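You operate a simulated robot arm through the tools that you are given. There is no shell and no other tool.

The job below is to be done with a simulated robot arm. You get a single attempt, and the scene is never put back.

Task
Shake the rose sieve at the speed printed on it, then set it on the blue tray.
Fine: clamp it for the run and swing the clamp aside after. Where these are worked on the way, their far stop is far enough and under half their travel is too little: shaker clamp.

The check looks at the end state, three seconds after you hand in, the way a careful person would. Anything else that was tipped, shoved, dropped, spilled or broken makes it a failure.

Robot
A 6-joint arm with a two-finger parallel gripper, fixed in place. Base frame: the origin is at the foot of the arm, x ahead of it, y to its left, z up; the work surface is at about z = 0. Lengths are in m, angles in degrees, forces in N, time in s.
With the tool pointing down near the work surface it reaches from about 0.24 to 0.58 m from the base axis. Its first joint turns from -166.0 to 166.0 degrees. Payload 1.5 kg.
The tool frame sits at the grasp point between the pads (the TCP): z along the fingers, y along the line on which they close. The tips reach 0.03 m beyond it. Largest opening 0.08 m; finger width 0.017, thickness 0.012; the body of the gripper, 0.04 by 0.082 m, starts 0.08 m behind the TCP.
Orientation is told as [roll, pitch, yaw] about the base's x, y, z axes, in that order, counted from this pose: with the fingers straight down and closing along the base's y, the tool's x points along the base's -x, its y along +y and its z along -z.

Tools
- The arm moves only by the tool step_arm. Its argument "commands" is a list that holds one entry, the list of rows, each a list of 7 numbers: the shift along the tool's x, y, z in units of 30 mm (1.0 is 30 mm), then the turn, a rotation vector about the tool's x, y, z in units of 8 degrees (1.0 is 8 degrees), then the opening, from 0 (shut) to 1 (fully open). In form: [[[x, y, z, rx, ry, rz, claw], ...]]. A call has 1 to 20 rows; each row shifts and turns the commanded pose from where the row before left it, along the tool's axes as they then stand. A call with a number of a shift or a turn outside -1 to 1 is refused whole. A row lasts 0.2 s, in which the tool goes at most 0.05 m and 8.6 degrees; a call with a longer step from one row to the next is refused whole, and so is a gripper value outside its range. Where a pose cannot be reached the arm comes as near as it can. A force on the tool above 40 N (or 10 N above the force at the start of the call, whichever is more), or a blocked arm, ends the call early, and 0.2 s more pass. The fingers move at their own pace (about 0.072 m/s each) and stop on an object; they squeeze with about 35 N. The grip force told is the motor's: it shows also when the fingers shut on nothing. Time passes only in rows, and 0.2 s behind the last, so rows that do not move let the fingers close. It gives the time, the measured TCP pose, the force on the tool (base axes), the opening and the grip force at its end, in the units of the frame above (readings bear some noise), with the torque about the TCP (base axes, N m) and any sound that the robot's microphone picked up.
- Cameras (640 x 400 px; columns grow to the right, rows downward): "scene" is fixed at [0.0508, -0.6487, 0.5823]; the picture's right is [0.98, 0.22, 0.00], its down [0.15, -0.70, -0.70] and it looks along [-0.15, 0.68, -0.71] (base axes); focal length 214 px, centre (320, 200). "wrist" rides on the gripper at [0.072, -0.007, -0.122] in the tool frame; the picture's right is [0.09, 1.00, 0.00], its down [-0.84, 0.08, -0.54] and it looks along [-0.54, 0.05, 0.84] (tool axes); focal length 238 px, centre (320, 200). There is no depth. A picture from a camera that has moved, and an enlarged one, comes with that camera's place and axes in the base frame and with its lens.
- camera(camera): a new picture of that camera. The clock stands still meanwhile.
- inspect(camera, box): a new picture of the part [left, top, right, bottom] of that camera's present view, enlarged. The clock stands still meanwhile.
- job_done(): hands the job in; it is judged then, once.

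Nothing tells you positions but the pictures and the camera data. Unless the task says otherwise, let go and move clear before handing in.

The tools are called after "Call:" as name(argument=value, ...) on one line, values as JSON. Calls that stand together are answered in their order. step_arm: Moves the arm, as the interface text tells. Its arguments: {"type":"object","properties":{"commands":{"type":"array","items":{"type":"array","items":{"type":"array","items":{"type":"number"}}}}},"required":["commands"]} The other tools are called the same way: camera (camera) takes a picture; inspect (camera, box) takes an enlarged picture of a part of a camera's view; job_done () hands the job in.

At the start:

```text
time: 0.0
position: [0.135, -0.3271, 0.3992]
tcp_rot: [0.0, -0.1, 0.0]
wrist_force: [0.3, 0.7, -0.1]
wrist_torque: [-0.01, 0.01, 0.0]
opening: 0.08
finger_force: 0.1
```

scene: 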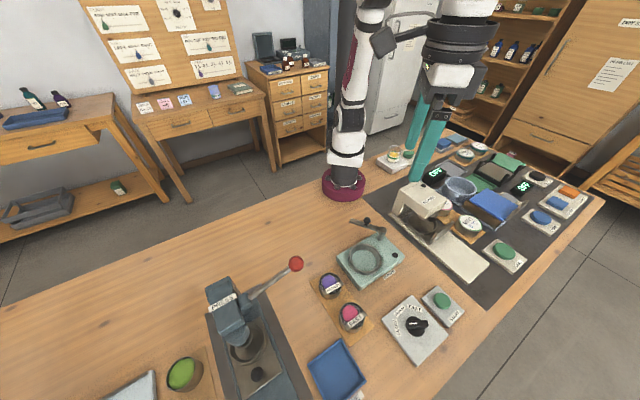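
wrist: 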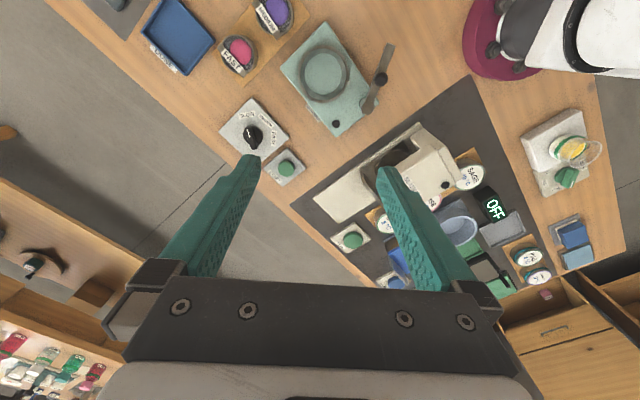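

I see a shaker plate with a clamp, two sieves (violet and rose), a dial panel with a button, and a blue tray. I'll zoom in to read the labels before moving.

Call:
inspect(camera="scene", box=[300, 260, 400, 340])

Call:
inspect(camera="scene", box=[370, 270, 480, 370])

Call:
inspect(camera="scene", box=[320, 200, 420, 300])

Call:
inspect(camera="wrist", box=[120, 0, 420, 200])

Call:
inspect(camera="scene", box=[270, 320, 400, 400])

```text
5.00 times, centred on (350, 300) of scene
camera zoom: at [0.0508, -0.6487, 0.5823], right [0.98, 0.22, 0.0], down [0.15, -0.7, -0.7], along [-0.15, 0.68, -0.71], focal length 1072 px, centre (170, -300)
```

zoom: 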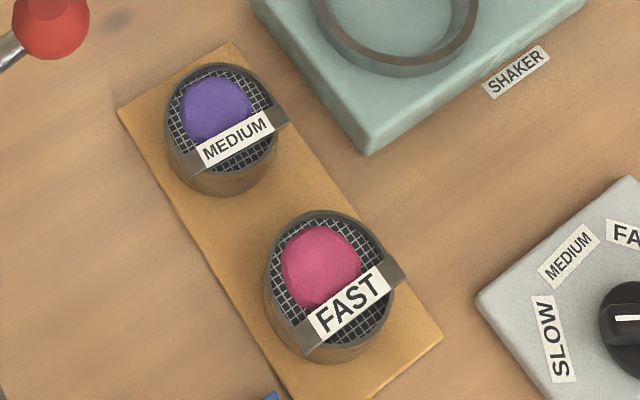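

```text
4.00 times, centred on (425, 320) of scene
camera zoom: at [0.0508, -0.6487, 0.5823], right [0.98, 0.22, 0.0], down [0.15, -0.7, -0.7], along [-0.15, 0.68, -0.71], focal length 858 px, centre (-100, -280)
```

zoom: 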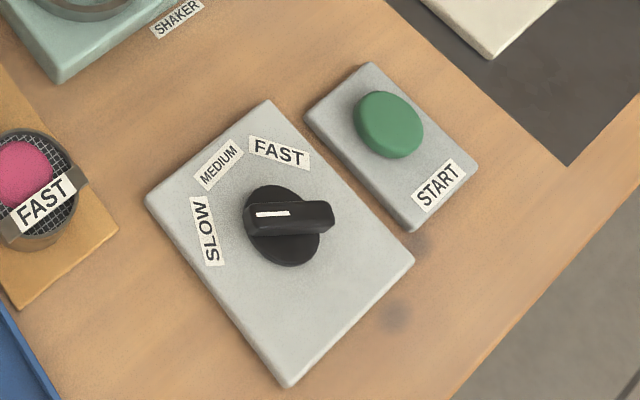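

```text
4.00 times, centred on (370, 250) of scene
camera zoom: at [0.0508, -0.6487, 0.5823], right [0.98, 0.22, 0.0], down [0.15, -0.7, -0.7], along [-0.15, 0.68, -0.71], focal length 858 px, centre (120, 0)
```

zoom: 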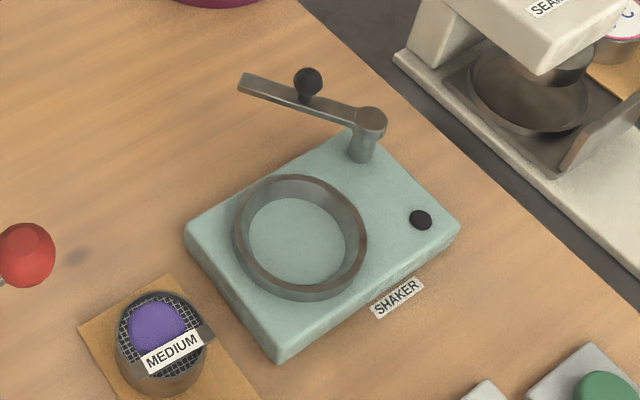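

```text
2.00 times, centred on (270, 100) of wrist
camera zoom: at [0.0612, -0.3342, 0.5215], right [-0.09, 1.0, 0.0], down [0.84, 0.08, 0.54], along [0.54, 0.05, -0.84], focal length 477 px, centre (420, 400)
```

zoom: 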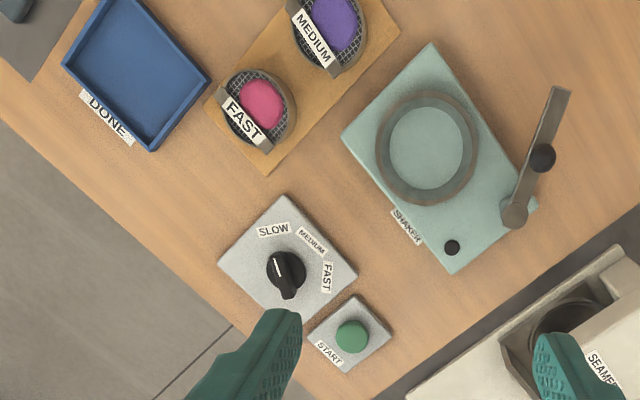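

```text
4.92 times, centred on (335, 360) of scene
camera zoom: at [0.0508, -0.6487, 0.5823], right [0.98, 0.22, 0.0], down [0.15, -0.7, -0.7], along [-0.15, 0.68, -0.71], focal length 1056 px, centre (246, -588)
```

zoom: 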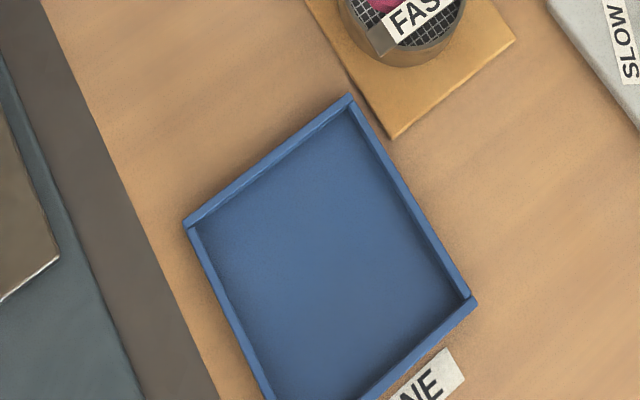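

Rose sieve reads FAST; it sits at about (0.088, -0.476), with the shaker ring at (0.105, -0.322), the clamp pivot at (0.143, -0.242), the dial at (0.235, -0.465) showing SLOW, and START at (0.304, -0.391). I'll turn the tool to get closer views before I touch anything.

Call:
step_arm(commands=[[[0, 0, 0, 0, 0, 0.9375, 1], [0, 0, 0, 0, 0, 0.9375, 1], [0, 0, 0, 0, 0, 0.9375, 1], [0, 0, 0, 0, 0, 0.9375, 1], [0, 0, 0, 0, 0, 0.9375, 1], [0, 0, 0, 0, 0, 0.9375, 1]]])

Call:
camera(camera="wrist")

Call:
camera(camera="scene")

```text
time: 1.4
position: [0.1345, -0.3287, 0.399]
tcp_rot: [0.0, -0.1, -45.1]
wrist_force: [-0.4, -0.3, 0.4]
wrist_torque: [-0.01, 0.0, 0.0]
opening: 0.08
finger_force: 0.0
```

```text
taken
camera wrist: at [0.078, -0.282, 0.5215], right [0.64, 0.77, 0.0], down [0.64, -0.54, 0.54], along [0.42, -0.35, -0.84], focal length 238 px, centre (320, 200)
```

wrist: 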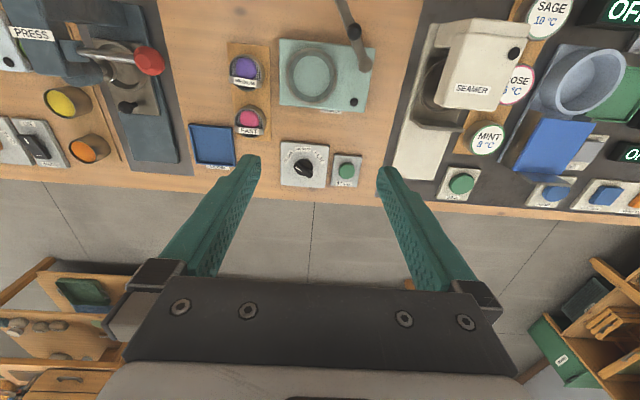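

```text
taken
```

scene: 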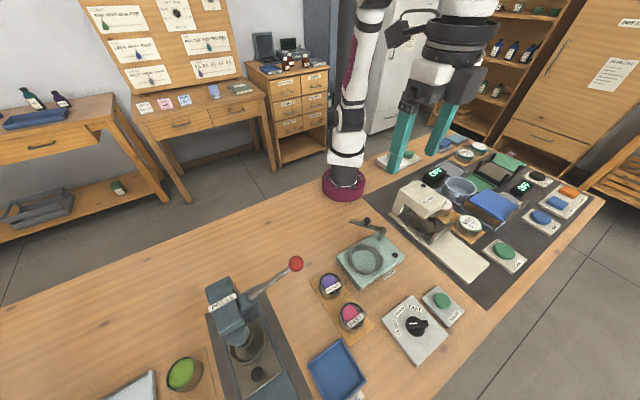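

The red press lever ball is at about (-0.043, -0.451, 0.183), so I'll keep clear of it. I'll zoom in on this view for the dial, the sieves and the shaker.

Call:
inspect(camera="wrist", box=[180, 30, 300, 180])

Call:
inspect(camera="wrist", box=[260, 120, 380, 195])

Call:
inspect(camera="wrist", box=[260, 0, 400, 120])

```text
2.67 times, centred on (240, 105) of wrist
camera zoom: at [0.078, -0.282, 0.5215], right [0.64, 0.77, 0.0], down [0.64, -0.54, 0.54], along [0.42, -0.35, -0.84], focal length 636 px, centre (533, 453)
```

zoom: 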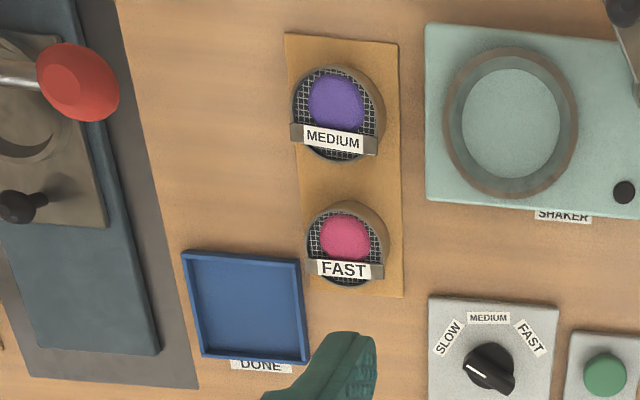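

```text
5.33 times, centred on (320, 158) of wrist
camera zoom: at [0.078, -0.282, 0.5215], right [0.64, 0.77, 0.0], down [0.64, -0.54, 0.54], along [0.42, -0.35, -0.84], focal length 1271 px, centre (320, 427)
```

zoom: 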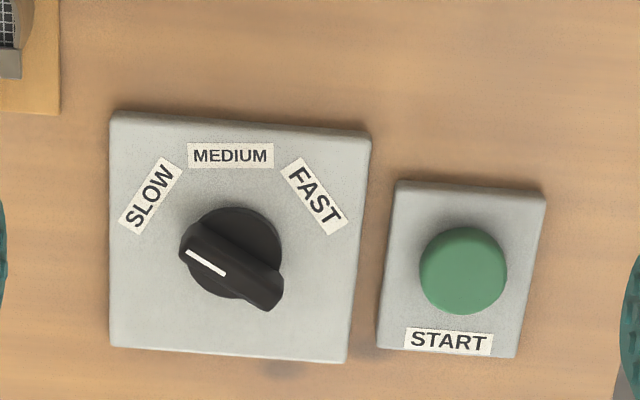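

```text
3.33 times, centred on (330, 60) of wrist
camera zoom: at [0.078, -0.282, 0.5215], right [0.64, 0.77, 0.0], down [0.64, -0.54, 0.54], along [0.42, -0.35, -0.84], focal length 794 px, centre (287, 667)
```

zoom: 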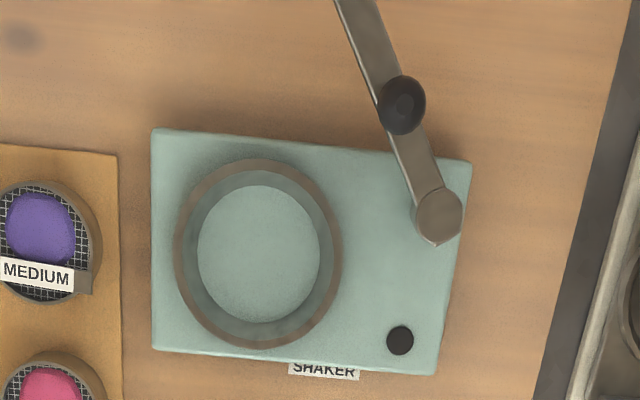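

Next I'll bring the camera closer to the sieves and the dial, staying well above everything.

Call:
step_arm(commands=[[[0.391, -0.688, 0.86, 0, 0, 0, 1], [0.391, -0.688, 0.86, 0, 0, 0, 1], [0.391, -0.688, 0.86, 0, 0, 0, 1], [0.391, -0.688, 0.86, 0, 0, 0, 1], [0.391, -0.688, 0.86, 0, 0, 0, 1], [0, 0, 0, 0, 0, 0, 1]]])

Call:
inspect(camera="wrist", box=[240, 80, 400, 220])

Call:
camera(camera="wrist")

```text
time: 2.8
position: [0.019, -0.3569, 0.27]
tcp_rot: [0.0, 0.0, -45.0]
wrist_force: [-1.3, -0.1, 1.0]
wrist_torque: [-0.03, 0.01, 0.0]
opening: 0.08
finger_force: 0.1
```

```text
2.86 times, centred on (320, 150) of wrist
camera zoom: at [-0.037, -0.3106, 0.3916], right [0.64, 0.77, 0.0], down [0.65, -0.54, 0.54], along [0.42, -0.35, -0.84], focal length 681 px, centre (320, 343)
```

zoom: 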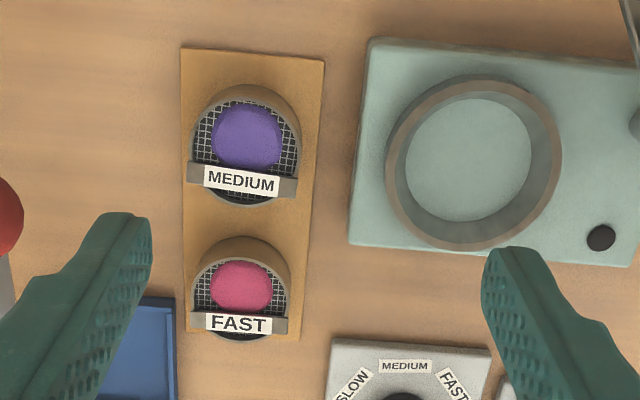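

```text
taken
camera wrist: at [-0.037, -0.3106, 0.3916], right [0.64, 0.77, 0.0], down [0.65, -0.54, 0.54], along [0.42, -0.35, -0.84], focal length 238 px, centre (320, 200)
```

wrist: 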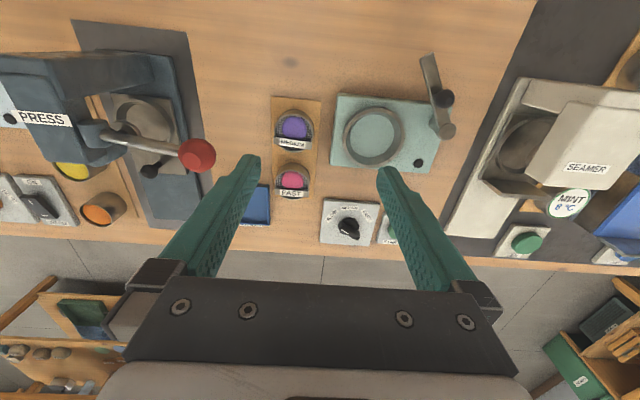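

The sieve is about 57 mm across and 25 mm tall, and its tag bar lies along the (1,1) direction on its outer side. I'll set the dial first: move above it with the fingers lined up across the knob bar, then look again.

Call:
step_arm(commands=[[[-0.9455, 0.333, 0.4, 0, 0, 0, 1], [-0.9455, 0.333, 0.4, 0, 0, 0, 1], [-0.9455, 0.333, 0.4, 0, 0, 0, 1], [-0.9455, 0.333, 0.4, 0, 0, 0, 1], [-0.9455, 0.333, 0.4, 0, 0, 0, 1], [-0.9455, 0.333, 0.4, 0, 0, 0, 1], [-0.9455, 0.333, 0.4, 0, 0, 0, 1], [-0.9455, 0.333, 0.4, 0, 0, 0, 1], [0, 0, 0, 0, 0, -0.9375, 1], [0, 0, 0, 0, 0, -0.9375, 1], [0, 0, 0, 0, 0, -0.9375, 1], [0, 0, 0, 0, 0, -0.9375, 1], [0, 0, 0, 0, 0, -0.9375, 1], [0, 0, 0, 0, 0, -0.9375, 1], [0, 0, 0, 0, 0, -0.9375, 1], [0, 0, 0, 0, 0, -0.9375, 1]]])

Call:
camera(camera="wrist")

Call:
inspect(camera="scene", box=[360, 240, 480, 360])

```text
time: 6.2
position: [0.2369, -0.463, 0.1748]
tcp_rot: [0.0, -0.1, 15.2]
wrist_force: [-0.4, 0.1, 0.2]
wrist_torque: [-0.02, -0.01, -0.01]
opening: 0.0801
finger_force: 0.0
```

```text
taken
camera wrist: at [0.1686, -0.4882, 0.2965], right [-0.35, 0.94, 0.0], down [0.79, 0.29, 0.54], along [0.51, 0.19, -0.84], focal length 238 px, centre (320, 200)
```

wrist: 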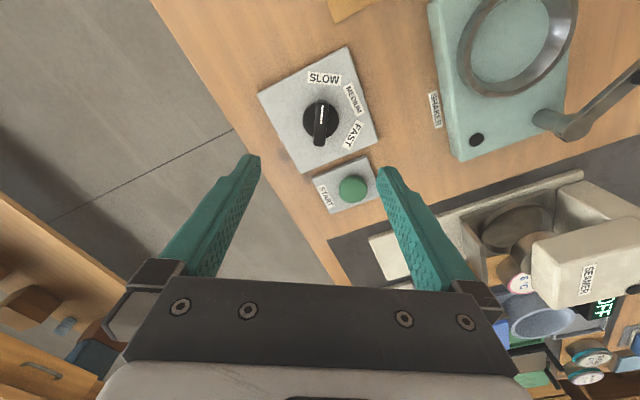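

```text
3.33 times, centred on (420, 300) of scene
camera zoom: at [0.0508, -0.6487, 0.5823], right [0.98, 0.22, 0.0], down [0.15, -0.7, -0.7], along [-0.15, 0.68, -0.71], focal length 715 px, centre (-13, -133)
```

zoom: 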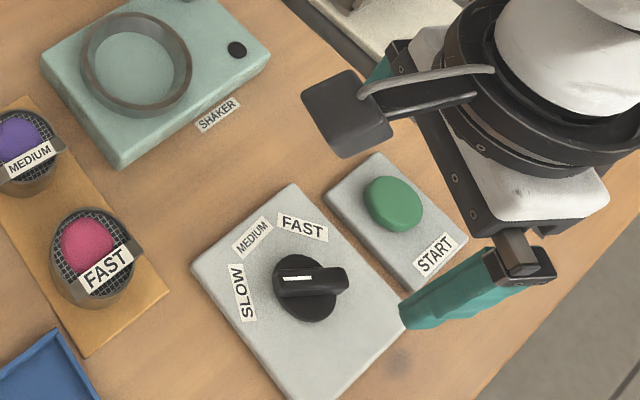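

Call:
inspect(camera="wrist", box=[250, 40, 390, 180])

```text
2.86 times, centred on (320, 110) of wrist
camera zoom: at [0.1686, -0.4882, 0.2965], right [-0.35, 0.94, 0.0], down [0.79, 0.29, 0.54], along [0.51, 0.19, -0.84], focal length 681 px, centre (320, 457)
```

zoom: 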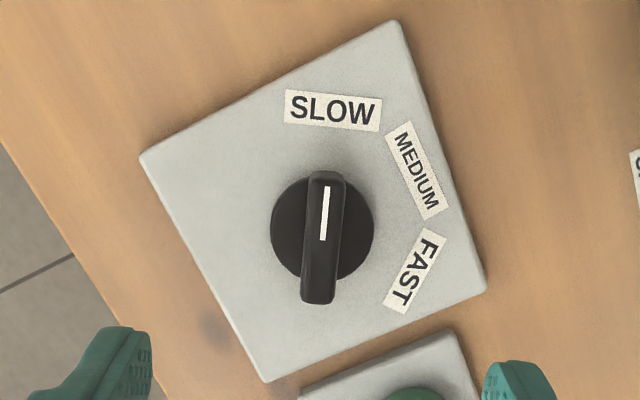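

The knob bar points at SLOW (about 195°) and FAST lies at about 85°, so the turn needed is about 110° clockwise seen from above. I'll descend over the bar with the fingers half open.

Call:
step_arm(commands=[[[0.03, 0.036, 0.9, 0, 0, 0, 0.55], [0, 0, 0.9, 0, 0, 0, 0.55], [0, 0, 0.9, 0, 0, 0, 0.55], [0, 0, 0.7, 0, 0, 0, 0.55], [0, 0, 0.4, 0, 0, 0, 0.55], [0, 0, 0, 0, 0, 0, 0.55]]])

Call:
camera(camera="wrist")

Call:
inspect(camera="scene", box=[370, 260, 490, 360])

```text
time: 7.6
position: [0.2366, -0.4642, 0.0606]
tcp_rot: [0.0, -0.1, 15.0]
wrist_force: [0.0, 0.1, 0.3]
wrist_torque: [-0.02, 0.03, 0.04]
opening: 0.044
finger_force: 0.1
```

```text
taken
camera wrist: at [0.1678, -0.4883, 0.1819], right [-0.35, 0.94, 0.0], down [0.79, 0.29, 0.54], along [0.51, 0.19, -0.84], focal length 238 px, centre (320, 200)
```

wrist: 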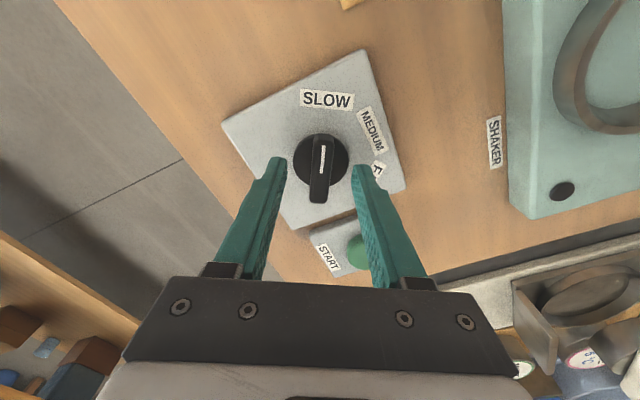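

```text
4.00 times, centred on (430, 310) of scene
camera zoom: at [0.0508, -0.6487, 0.5823], right [0.98, 0.22, 0.0], down [0.15, -0.7, -0.7], along [-0.15, 0.68, -0.71], focal length 858 px, centre (-120, -240)
```

zoom: 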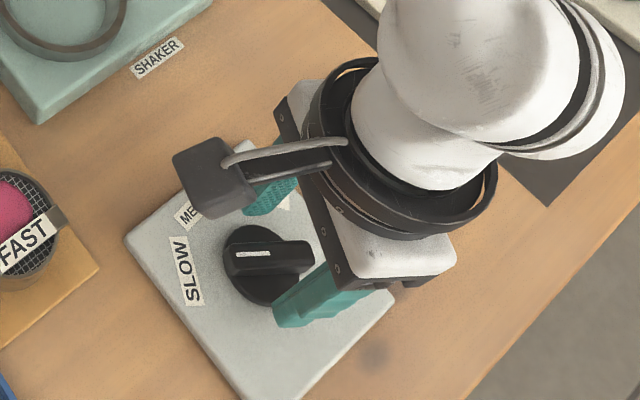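

The bar is centred between the fingers. I'll go down a little more and close on it.

Call:
step_arm(commands=[[[0.03, 0.04, 0.13, 0, 0, 0, 0.55], [0, 0, 0.13, 0, 0, 0, 0.55], [0, 0, 0, 0, 0, 0, 0.55]]])

Call:
inspect(camera="wrist", box=[240, 100, 400, 220])

```text
time: 8.4
position: [0.2355, -0.4627, 0.0529]
tcp_rot: [0.1, -0.1, 15.0]
wrist_force: [-0.5, 0.3, 0.4]
wrist_torque: [0.01, 0.0, -0.03]
opening: 0.0438
finger_force: 0.1
```

```text
3.33 times, centred on (320, 160) of wrist
camera zoom: at [0.1663, -0.4873, 0.1743], right [-0.35, 0.94, 0.0], down [0.79, 0.29, 0.54], along [0.51, 0.19, -0.84], focal length 794 px, centre (320, 333)
```

zoom: 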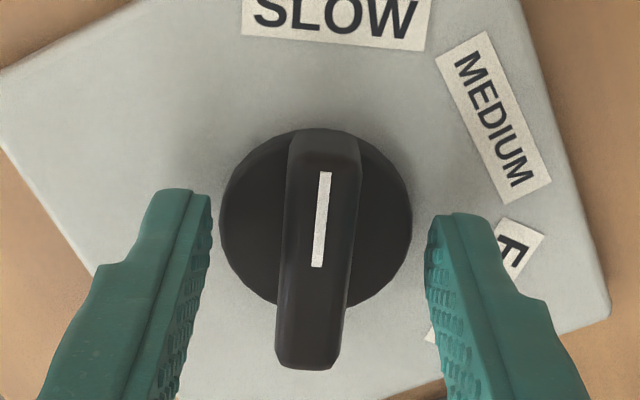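

Call:
step_arm(commands=[[[0, 0, 0, 0, 0, 0, 0.0], [0, 0, 0, 0, 0, 0, 0.0], [0, 0, 0, 0, 0, 0, 0.0], [0, 0, 0, 0, 0, 0, 0.0]]])

Call:
inspect(camera="wrist", box=[240, 100, 400, 220])

```text
time: 9.4
position: [0.2353, -0.4631, 0.0526]
tcp_rot: [-0.2, -0.1, 15.0]
wrist_force: [7.1, -17.9, -11.0]
wrist_torque: [-0.18, -0.18, -0.04]
opening: 0.0138
finger_force: 30.6
```

```text
3.33 times, centred on (320, 160) of wrist
camera zoom: at [0.1664, -0.4877, 0.1745], right [-0.35, 0.94, 0.0], down [0.79, 0.29, 0.54], along [0.51, 0.19, -0.84], focal length 794 px, centre (320, 333)
```

zoom: 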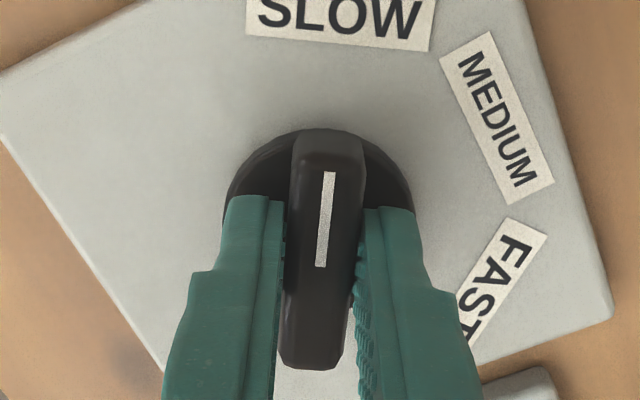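

The grip is on the bar with some side load. I'll shift about 1 mm to relieve it before turning.

Call:
step_arm(commands=[[[0, -0.04, 0, 0, 0, 0, 0.0], [0, 0, 0, 0, 0, 0, 0.0]]])

```text
time: 10.0
position: [0.2348, -0.4646, 0.0538]
tcp_rot: [0.1, -0.1, 15.0]
wrist_force: [-6.5, 5.2, 9.1]
wrist_torque: [0.05, 0.11, -0.01]
opening: 0.0138
finger_force: 30.5
```

Call:
step_arm(commands=[[[0, 0.01, 0, 0, 0, 0.7, 0.0], [0, 0, 0, 0, 0, 0.7, 0.0], [0, 0, 0, 0, 0, 0.7, 0.0], [0, 0, 0, 0, 0, 0, 0.0]]])

Call:
inspect(camera="wrist", box=[240, 100, 400, 220])

```text
time: 11.0
position: [0.2348, -0.4637, 0.0527]
tcp_rot: [0.0, 0.0, -2.0]
wrist_force: [-9.3, -5.0, -4.9]
wrist_torque: [-0.15, -0.63, -0.02]
opening: 0.0138
finger_force: 30.5
```

```text
3.33 times, centred on (320, 160) of wrist
camera zoom: at [0.1622, -0.4667, 0.1745], right [-0.06, 1.0, 0.0], down [0.84, 0.05, 0.54], along [0.54, 0.03, -0.84], focal length 794 px, centre (320, 333)
```

zoom: 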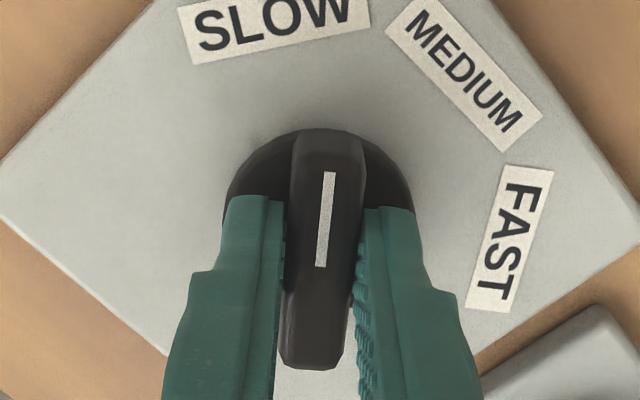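

The knob turns along with the gripper. Continuing toward FAST.

Call:
step_arm(commands=[[[0.02, 0, 0, 0, 0, 0.8, 0.0], [0, 0, 0, 0, 0, 0.8, 0.0], [0, 0, 0, 0, 0, 0.8, 0.0], [0, 0, 0, 0, 0, 0.8, 0.0], [0, 0, 0, 0, 0, 0.8, 0.0], [0, 0, 0, 0, 0, 0.8, 0.0], [0, 0, 0, 0, 0, 0, 0.0]]])

Call:
inspect(camera="wrist", box=[240, 100, 400, 220])

```text
time: 12.6
position: [0.2354, -0.4605, 0.053]
tcp_rot: [0.2, 0.0, -40.3]
wrist_force: [13.9, 12.2, -13.8]
wrist_torque: [-0.08, -0.29, 0.02]
opening: 0.0138
finger_force: 30.4
```

```text
3.33 times, centred on (320, 160) of wrist
camera zoom: at [0.1754, -0.4202, 0.1746], right [0.57, 0.82, 0.0], down [0.69, -0.48, 0.54], along [0.45, -0.31, -0.84], focal length 794 px, centre (320, 333)
```

zoom: 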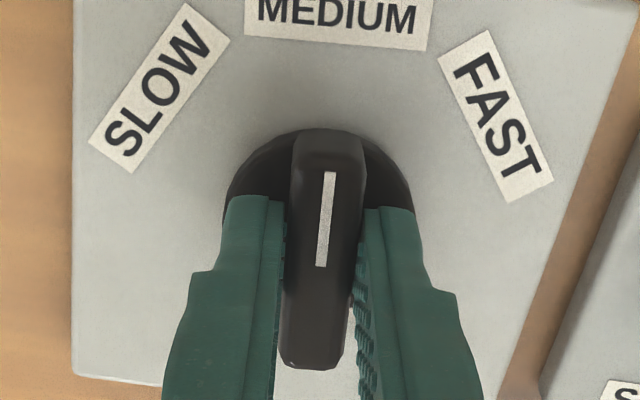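

Now at MEDIUM. One more equal turn of about 55° should reach FAST.

Call:
step_arm(commands=[[[0, 0.025, 0, 0, 0, 0.76, 0.0], [0, 0, 0, 0, 0, 0.76, 0.0], [0, 0, 0, 0, 0, 0.76, 0.0], [0, 0, 0, 0, 0, 0.76, 0.0], [0, 0, 0, 0, 0, 0.76, 0.0], [0, 0, 0, 0, 0, 0.76, 0.0], [0, 0, 0, 0, 0, 0.76, 0.0], [0, 0, 0, 0, 0, 0.76, 0.0], [0, 0, 0, 0, 0, 0.76, 0.0], [0, 0, 0, 0, 0, 0, 0.0]]])

Call:
inspect(camera="wrist", box=[240, 100, 400, 220])

```text
time: 13.9
position: [0.2362, -0.4616, 0.0524]
tcp_rot: [0.2, 0.0, -72.2]
wrist_force: [3.0, -2.2, -3.6]
wrist_torque: [0.15, 0.27, 0.03]
opening: 0.0139
finger_force: 29.9
stopped in row 6: the force on the tool passed its limit at 40 N (the readings are from after the stop); the commanded pose is now the measured one
```

```text
3.33 times, centred on (320, 160) of wrist
camera zoom: at [0.2069, -0.3946, 0.1748], right [0.92, 0.39, 0.0], down [0.33, -0.77, 0.54], along [0.22, -0.5, -0.84], focal length 794 px, centre (320, 333)
```

zoom: 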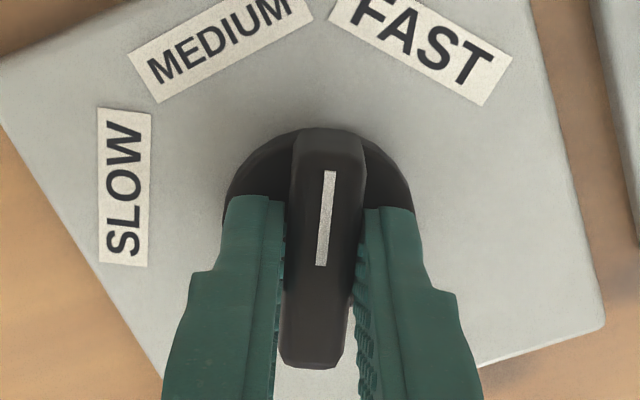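

A force stop came midway; the load has relaxed and the knob is still gripped at about -72°. I'll do the remaining 23° in small steps.

Call:
step_arm(commands=[[[0, 0, 0, 0, 0, 0.4, 0.0], [0, 0, 0, 0, 0, 0.4, 0.0], [0, 0, 0, 0, 0, 0.4, 0.0], [0, 0, 0, 0, 0, 0, 0.0]]])

```text
time: 14.9
position: [0.2366, -0.4612, 0.0535]
tcp_rot: [0.2, 0.0, -81.8]
wrist_force: [20.9, -5.1, -4.1]
wrist_torque: [-0.01, 0.08, 0.07]
opening: 0.0141
finger_force: 30.9
```

Call:
step_arm(commands=[[[0, 0.035, 0, 0, 0, 0.4, 0.0], [0, 0.01, 0, 0, 0, 0.4, 0.0], [0, 0.01, 0, 0, 0, 0.4, 0.0], [0, 0, 0, 0, 0, 0.4, 0.0], [0, 0, 0, 0, 0, 0, 0.0]]])

Call:
inspect(camera="wrist", box=[240, 100, 400, 220])

```text
time: 16.1
position: [0.2364, -0.4618, 0.0533]
tcp_rot: [0.1, -0.1, -94.7]
wrist_force: [3.6, -15.1, -10.9]
wrist_torque: [-0.84, 0.15, 0.02]
opening: 0.014
finger_force: 30.5
```

```text
3.33 times, centred on (320, 160) of wrist
camera zoom: at [0.2353, -0.3885, 0.1748], right [1.0, 0.01, 0.0], down [0.01, -0.84, 0.54], along [0.01, -0.54, -0.84], focal length 794 px, centre (320, 333)
```

zoom: 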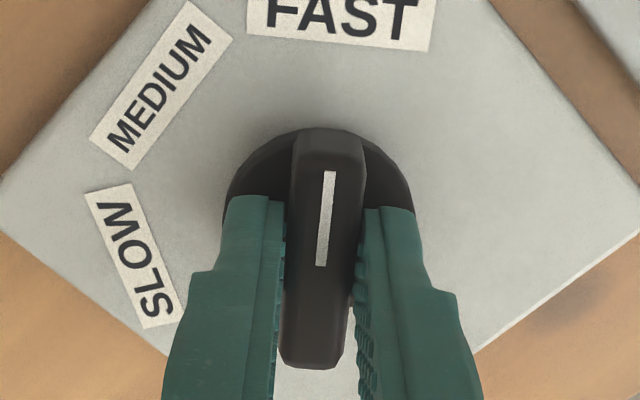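

The pointer is on FAST. I'll release, rise, and check.

Call:
step_arm(commands=[[[0, 0, 0, 0, 0, 0, 0.55], [0, 0, 0, 0, 0, 0, 0.55], [0, 0, -0.3, 0, 0, 0, 0.55], [0, 0, -0.9, 0, 0, 0, 0.55], [0, 0, -0.9, 0, 0, 0, 0.55], [0, 0, -0.9, 0, 0, 0, 0.55], [0, 0, 0, 0, 0, 0, 0.55]]])

Call:
inspect(camera="wrist", box=[240, 40, 400, 200])

Call:
camera(camera="scene")

```text
time: 17.7
position: [0.2361, -0.4606, 0.1422]
tcp_rot: [0.2, 0.2, -94.6]
wrist_force: [-0.1, 0.3, 0.1]
wrist_torque: [-0.01, 0.03, 0.02]
opening: 0.0443
finger_force: 0.1
```

```text
2.50 times, centred on (320, 120) of wrist
camera zoom: at [0.236, -0.3882, 0.2647], right [1.0, 0.01, 0.0], down [0.01, -0.84, 0.54], along [0.01, -0.54, -0.84], focal length 596 px, centre (320, 400)
```

zoom: 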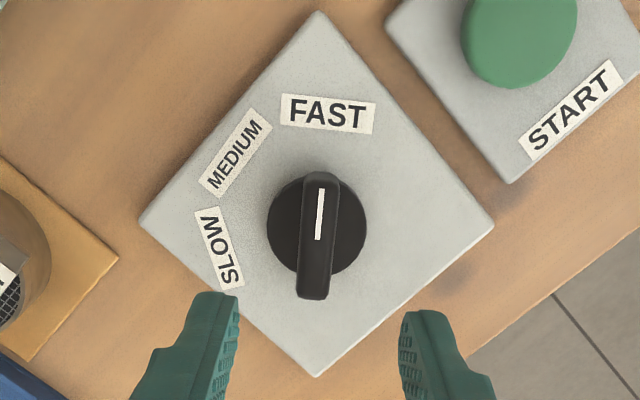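

```text
taken
```

scene: 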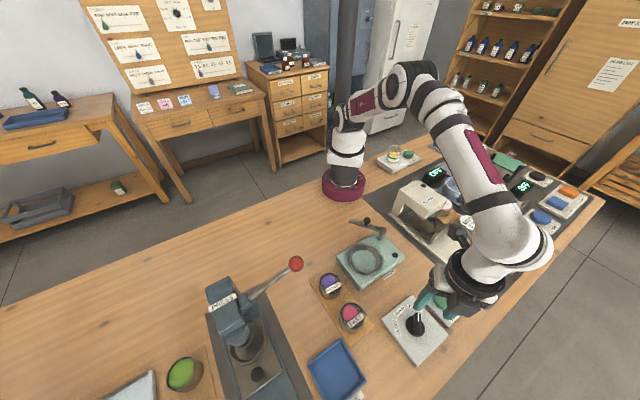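

The dial reads FAST. Next I'll turn to -45° yaw and hover above the rose sieve.

Call:
step_arm(commands=[[[0, 0, -0.3, 0, 0, -0.886, 0.6], [0, 0, 0, 0, 0, -0.886, 0.8], [0, 0, 0, 0, 0, -0.886, 1], [0, 0, 0, 0, 0, -0.886, 1], [0, 0, 0, 0, 0, -0.886, 1], [0, 0, 0, 0, 0, -0.886, 1], [0, 0, 0, 0, 0, -0.886, 1], [0.647, -0.778, 0, 0, 0, 0, 1], [0.647, -0.778, 0, 0, 0, 0, 1], [0.647, -0.778, 0, 0, 0, 0, 1], [0.647, -0.778, 0, 0, 0, 0, 1], [0.647, -0.778, 0, 0, 0, 0, 1], [0, 0, 0, 0, 0, 0, 1]]])

Call:
inspect(camera="wrist", box=[230, 60, 410, 220])

Call:
inspect(camera="scene", box=[280, 240, 420, 360])

```text
time: 20.5
position: [0.0868, -0.4751, 0.1521]
tcp_rot: [0.2, -0.1, -45.0]
wrist_force: [0.0, 0.3, 1.1]
wrist_torque: [-0.03, -0.01, -0.02]
opening: 0.0801
finger_force: 0.1
```

```text
2.50 times, centred on (320, 140) of wrist
camera zoom: at [0.0296, -0.4281, 0.2737], right [0.64, 0.77, 0.0], down [0.64, -0.54, 0.54], along [0.42, -0.35, -0.84], focal length 596 px, centre (320, 350)
```

zoom: 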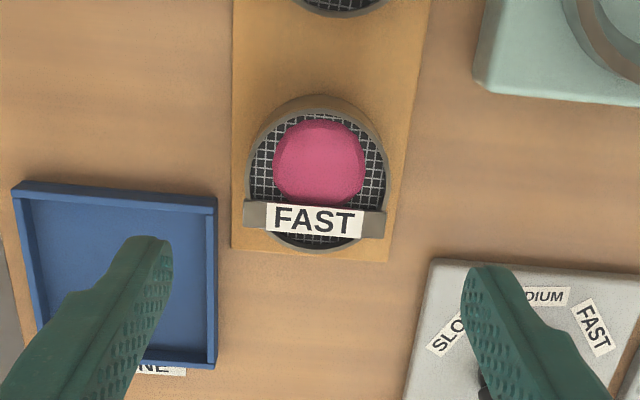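

```text
3.33 times, centred on (350, 300) of scene
camera zoom: at [0.0508, -0.6487, 0.5823], right [0.98, 0.22, 0.0], down [0.15, -0.7, -0.7], along [-0.15, 0.68, -0.71], focal length 715 px, centre (220, -133)
```

zoom: 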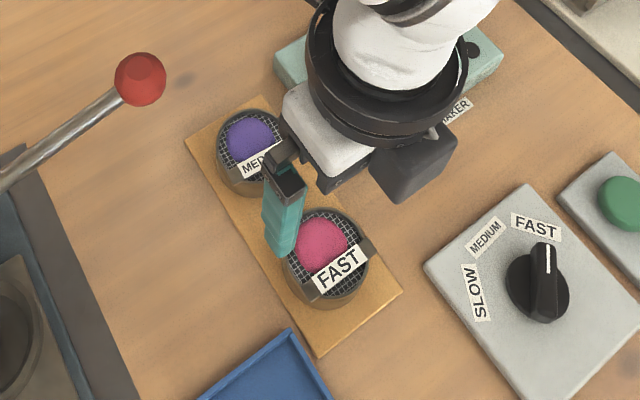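

The sieve centre is at about (0.0866, -0.4774) with the bar offset toward the outer side. I'll correct the offset and go down so the tips take just the top 8–9 mm of the wall.

Call:
step_arm(commands=[[[0.083, -0.06, 0.7, 0, 0, 0, 1], [0, 0, 0.7, 0, 0, 0, 1], [0, 0, 0.7, 0, 0, 0, 1], [0, 0, 0.6, 0, 0, 0, 1], [0, 0, 0.35, 0, 0, 0, 1], [0, 0, 0, 0, 0, 0, 1]]])

Call:
camera(camera="wrist")

Call:
inspect(camera="scene", box=[300, 260, 400, 340])

```text
time: 21.9
position: [0.0851, -0.4732, 0.0609]
tcp_rot: [0.2, 0.0, -45.1]
wrist_force: [-1.4, -0.1, -0.8]
wrist_torque: [-0.01, 0.02, 0.02]
opening: 0.08
finger_force: 0.1
```

```text
taken
camera wrist: at [0.028, -0.4279, 0.1819], right [0.64, 0.77, 0.0], down [0.64, -0.54, 0.54], along [0.42, -0.35, -0.84], focal length 238 px, centre (320, 200)
```

wrist: 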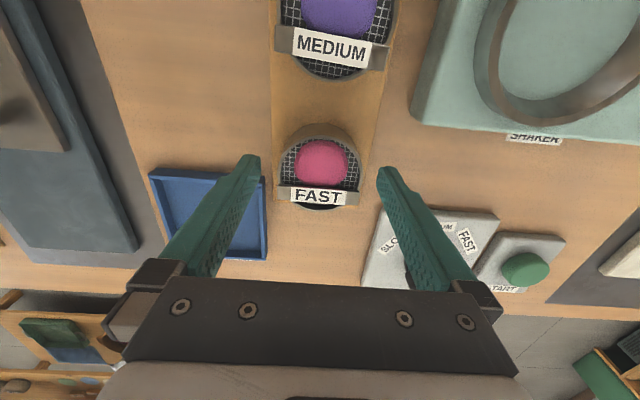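

```text
5.00 times, centred on (350, 300) of scene
camera zoom: at [0.0508, -0.6487, 0.5823], right [0.98, 0.22, 0.0], down [0.15, -0.7, -0.7], along [-0.15, 0.68, -0.71], focal length 1072 px, centre (170, -300)
```

zoom: 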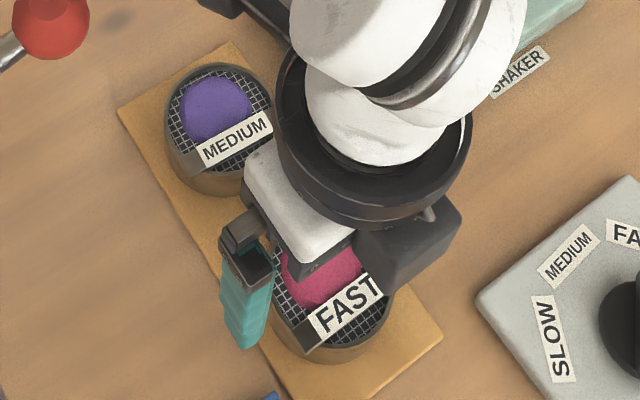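

Call:
inspect(camera="wrist", box=[230, 110, 410, 230])

```text
3.33 times, centred on (320, 170) of wrist
camera zoom: at [0.028, -0.4279, 0.1819], right [0.64, 0.77, 0.0], down [0.64, -0.54, 0.54], along [0.42, -0.35, -0.84], focal length 794 px, centre (320, 300)
```

zoom: 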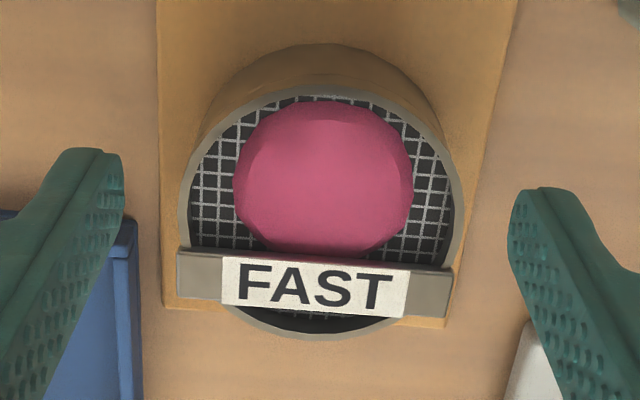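

The alignment looks good and the pads clear the bar. I'll lower the last 9 mm and close on the rim.

Call:
step_arm(commands=[[[0.05, 0, 0.16, 0, 0, 0, 1], [0, 0, 0.15, 0, 0, 0, 1], [0, 0, 0, 0, 0, 0, 0.85], [0, 0, 0, 0, 0, 0, 0.75], [0, 0, 0, 0, 0, 0, 0.65], [0, 0, 0, 0, 0, 0, 0.5], [0, 0, 0, 0, 0, 0, 0.5]]])

Call:
inspect(camera="wrist", box=[230, 110, 410, 230])

Call:
inspect(camera="scene", box=[300, 260, 400, 340])

```text
time: 23.5
position: [0.0835, -0.473, 0.0504]
tcp_rot: [0.2, -0.1, -44.9]
wrist_force: [-0.4, -0.2, -0.4]
wrist_torque: [0.01, -0.02, -0.01]
opening: 0.0588
finger_force: 35.2
```

```text
3.33 times, centred on (320, 170) of wrist
camera zoom: at [0.0272, -0.4269, 0.1726], right [0.64, 0.77, 0.0], down [0.64, -0.54, 0.54], along [0.42, -0.35, -0.84], focal length 794 px, centre (320, 300)
```

zoom: 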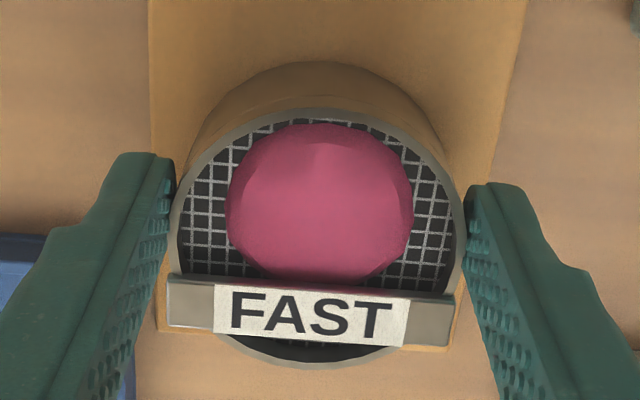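

```text
5.00 times, centred on (350, 300) of scene
camera zoom: at [0.0508, -0.6487, 0.5823], right [0.98, 0.22, 0.0], down [0.15, -0.7, -0.7], along [-0.15, 0.68, -0.71], focal length 1072 px, centre (170, -300)
```

zoom: 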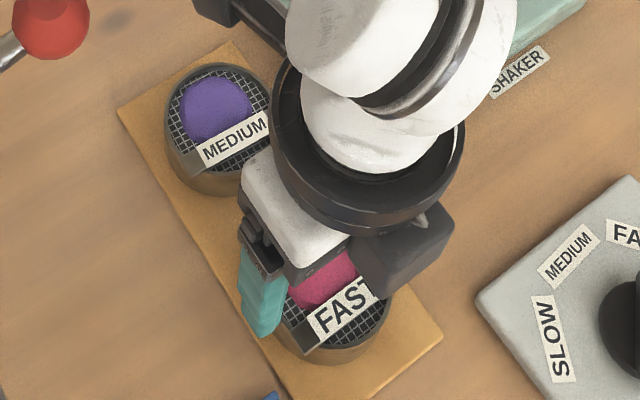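

Gripped at 58.8 mm. I'll lift slowly and check.

Call:
step_arm(commands=[[[0, 0, -0.2, 0, 0, 0, 0.5], [0, 0, -0.4, 0, 0, 0, 0.5], [0, 0, -0.6, 0, 0, 0, 0.5], [0, 0, -0.7, 0, 0, 0, 0.5], [0, 0, -0.5, 0, 0, 0, 0.5], [0, 0, 0, 0, 0, 0, 0.5]]])

Call:
inspect(camera="wrist", box=[230, 110, 410, 230])

Call:
camera(camera="scene")

```text
time: 24.9
position: [0.0834, -0.4738, 0.123]
tcp_rot: [0.2, -0.2, -45.0]
wrist_force: [-0.8, -0.9, -0.8]
wrist_torque: [-0.02, -0.01, -0.01]
opening: 0.0583
finger_force: 34.7
```

```text
3.33 times, centred on (320, 170) of wrist
camera zoom: at [0.0265, -0.4269, 0.2443], right [0.64, 0.77, 0.0], down [0.64, -0.54, 0.54], along [0.42, -0.35, -0.84], focal length 794 px, centre (320, 300)
```

zoom: 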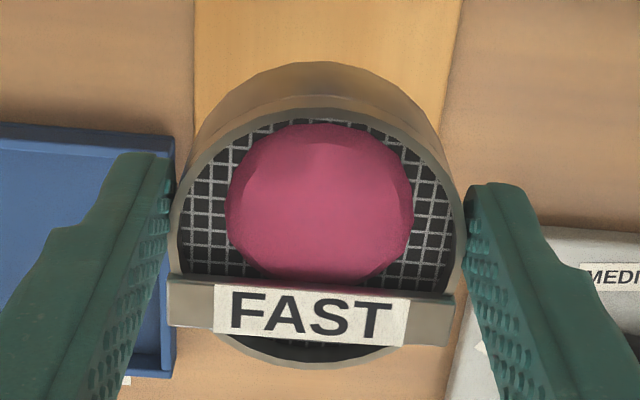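

```text
taken
```

scene: 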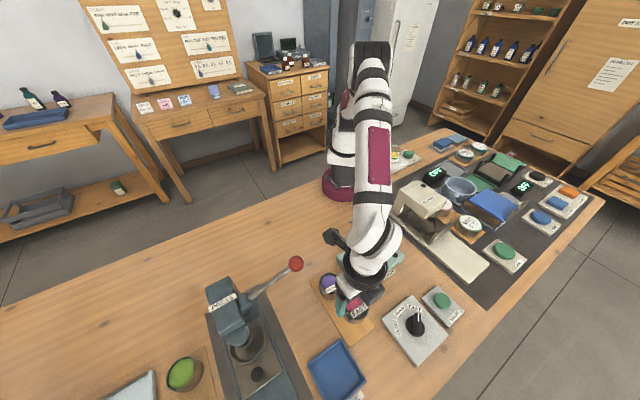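

The sieve is held steady. I'll rise a little more and carry it gently to above the shaker ring.

Call:
step_arm(commands=[[[0, 0, -0.4, 0, 0, 0, 0.5], [0, 0, -0.5, 0, 0, 0, 0.5], [0.15, 0.2, 0, 0, 0, 0, 0.5], [0.3, 0.38, 0, 0, 0, 0, 0.5], [0.45, 0.58, 0, 0, 0, 0, 0.5], [0.5, 0.65, 0, 0, 0, 0, 0.5], [0.5, 0.65, 0, 0, 0, 0, 0.5], [0.5, 0.65, 0, 0, 0, 0, 0.5], [0.4, 0.5, 0, 0, 0, 0, 0.5], [0.25, 0.32, 0, 0, 0, 0, 0.5], [0.1, 0.13, 0, 0, 0, 0, 0.5], [0, 0, 0, 0, 0, 0, 0.5]]])

Call:
camera(camera="wrist")

Call:
inspect(camera="scene", box=[300, 180, 440, 300])

```text
time: 27.5
position: [0.1019, -0.3204, 0.1494]
tcp_rot: [0.1, -0.2, -45.1]
wrist_force: [-0.6, 0.4, -0.7]
wrist_torque: [-0.01, 0.01, -0.07]
opening: 0.0585
finger_force: 34.5
```

```text
taken
camera wrist: at [0.0453, -0.2743, 0.2716], right [0.64, 0.77, 0.0], down [0.64, -0.54, 0.54], along [0.42, -0.35, -0.84], focal length 238 px, centre (320, 200)
```

wrist: 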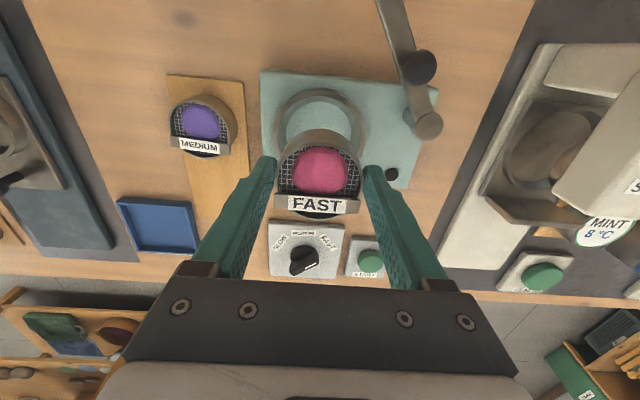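

```text
3.33 times, centred on (370, 240) of scene
camera zoom: at [0.0508, -0.6487, 0.5823], right [0.98, 0.22, 0.0], down [0.15, -0.7, -0.7], along [-0.15, 0.68, -0.71], focal length 715 px, centre (153, 67)
```

zoom: 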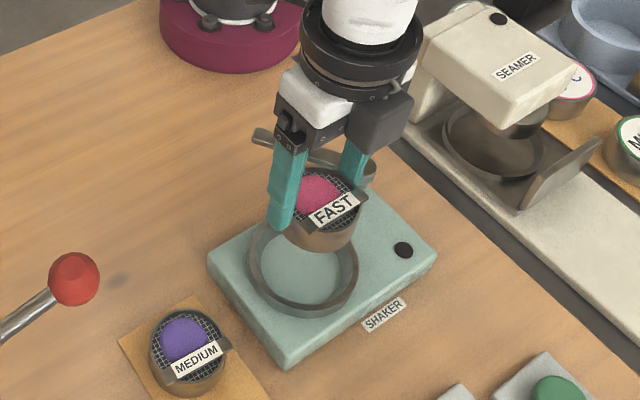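

Call:
inspect(camera="wrist", box=[240, 60, 450, 220])

```text
2.50 times, centred on (345, 140) of wrist
camera zoom: at [0.0453, -0.2743, 0.2716], right [0.64, 0.77, 0.0], down [0.64, -0.54, 0.54], along [0.42, -0.35, -0.84], focal length 596 px, centre (258, 350)
```

zoom: 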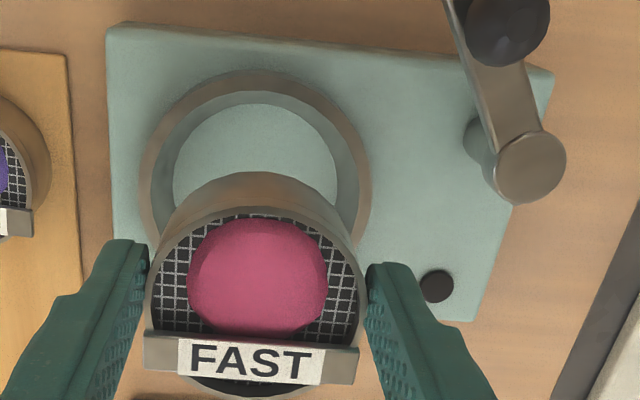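

The sieve and ring centres agree within about 1 mm in this view. I'll lower carefully to just above the ring and look.

Call:
step_arm(commands=[[[0, 0, 0.4, 0, 0, 0, 0.5], [0, 0, 0.6, 0, 0, 0, 0.5], [0, 0, 0.6, 0, 0, 0, 0.5], [0, 0, 0.5, 0, 0, 0, 0.5], [0, 0, 0.3, 0, 0, 0, 0.5], [0, 0, 0, 0, 0, 0, 0.5]]])

Call:
inspect(camera="wrist", box=[220, 60, 420, 230])

Call:
inspect(camera="scene", box=[320, 200, 420, 300])

```text
time: 28.9
position: [0.1026, -0.3216, 0.0763]
tcp_rot: [0.2, -0.2, -44.9]
wrist_force: [-0.2, -0.8, -0.9]
wrist_torque: [-0.02, 0.01, 0.02]
opening: 0.0585
finger_force: 34.6
```

```text
2.35 times, centred on (320, 145) of wrist
camera zoom: at [0.0454, -0.2749, 0.1992], right [0.64, 0.77, 0.0], down [0.64, -0.54, 0.54], along [0.42, -0.34, -0.84], focal length 561 px, centre (320, 329)
```

zoom: 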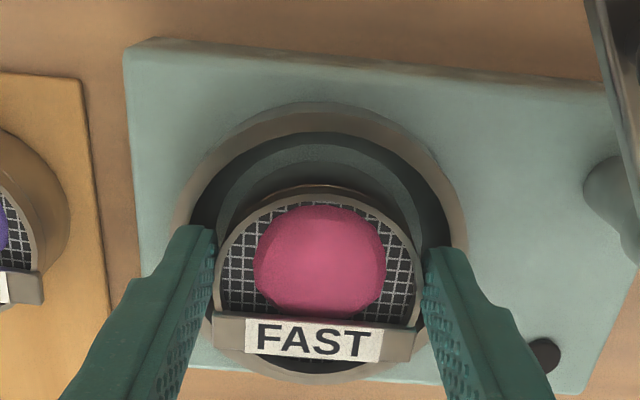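

```text
4.00 times, centred on (370, 250) of scene
camera zoom: at [0.0508, -0.6487, 0.5823], right [0.98, 0.22, 0.0], down [0.15, -0.7, -0.7], along [-0.15, 0.68, -0.71], focal length 858 px, centre (120, 0)
```

zoom: 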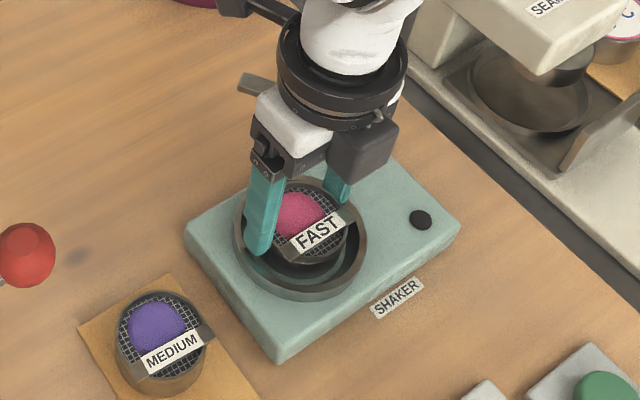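

Laterally it is well centred in the ring. I'll lower in small steps and watch the vertical force for contact.

Call:
step_arm(commands=[[[0, 0, 0.07, 0, 0, 0, 0.5], [0, 0, 0.07, 0, 0, 0, 0.5], [0, 0, 0, 0, 0, 0, 0.5]]])

Call:
inspect(camera="scene", box=[340, 220, 400, 290])

```text
time: 29.7
position: [0.103, -0.3218, 0.0744]
tcp_rot: [0.0, -0.3, -45.0]
wrist_force: [4.3, -0.8, 31.0]
wrist_torque: [-0.3, -0.23, 0.06]
opening: 0.0584
finger_force: 35.4
```

```text
5.71 times, centred on (370, 255) of scene
camera zoom: at [0.0508, -0.6487, 0.5823], right [0.98, 0.22, 0.0], down [0.15, -0.7, -0.7], along [-0.15, 0.68, -0.71], focal length 1226 px, centre (34, -114)
```

zoom: 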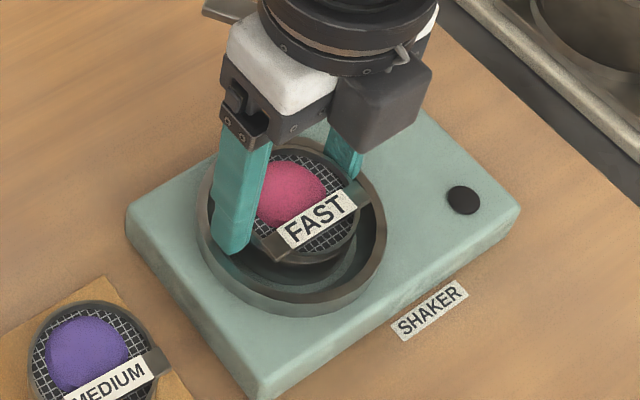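

Call:
inspect(camera="wrist", box=[220, 60, 420, 230])

```text
2.35 times, centred on (320, 145) of wrist
camera zoom: at [0.0454, -0.2745, 0.196], right [0.64, 0.77, 0.0], down [0.64, -0.54, 0.55], along [0.42, -0.35, -0.84], focal length 561 px, centre (320, 329)
```

zoom: 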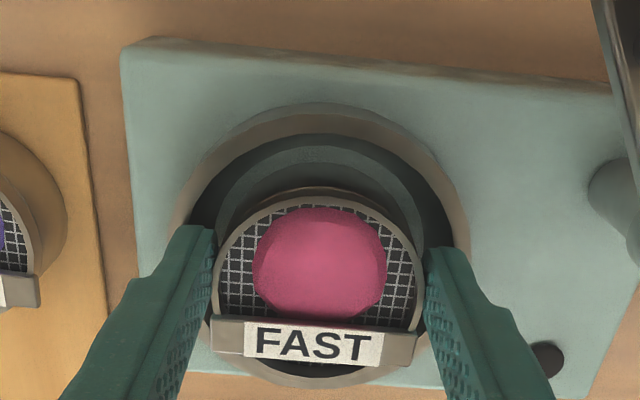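

Call:
inspect(camera="wrist", box=[270, 95, 370, 165])

Call:
inspect(camera="scene", box=[348, 235, 384, 275])

```text
5.71 times, centred on (320, 130) of wrist
camera zoom: at [0.0454, -0.2745, 0.196], right [0.64, 0.77, 0.0], down [0.64, -0.54, 0.55], along [0.42, -0.35, -0.84], focal length 1362 px, centre (320, 600)
```

zoom: 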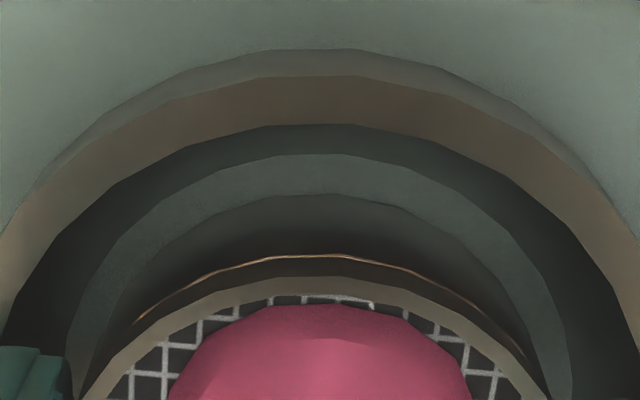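

```text
10.00 times, centred on (366, 255) of scene
camera zoom: at [0.0508, -0.6487, 0.5823], right [0.98, 0.22, 0.0], down [0.15, -0.7, -0.7], along [-0.15, 0.68, -0.71], focal length 2145 px, centre (-140, -350)
```

zoom: 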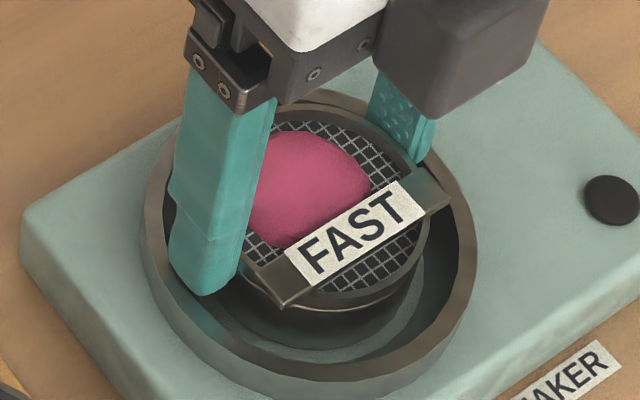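

Contact: the geometry puts the sieve bottom on the ring floor (about z = 0.028), with the fingertips right about at rim level. I'll relieve the load, open slightly, and rise.

Call:
step_arm(commands=[[[0, 0, -0.09, 0, 0, 0, 0.5], [0, 0, 0, 0, 0, 0, 0.5]]])

```text
time: 30.3
position: [0.1022, -0.3203, 0.075]
tcp_rot: [0.2, 0.0, -45.0]
wrist_force: [0.6, -0.4, -0.7]
wrist_torque: [-0.02, 0.0, 0.01]
opening: 0.0585
finger_force: 35.4
```

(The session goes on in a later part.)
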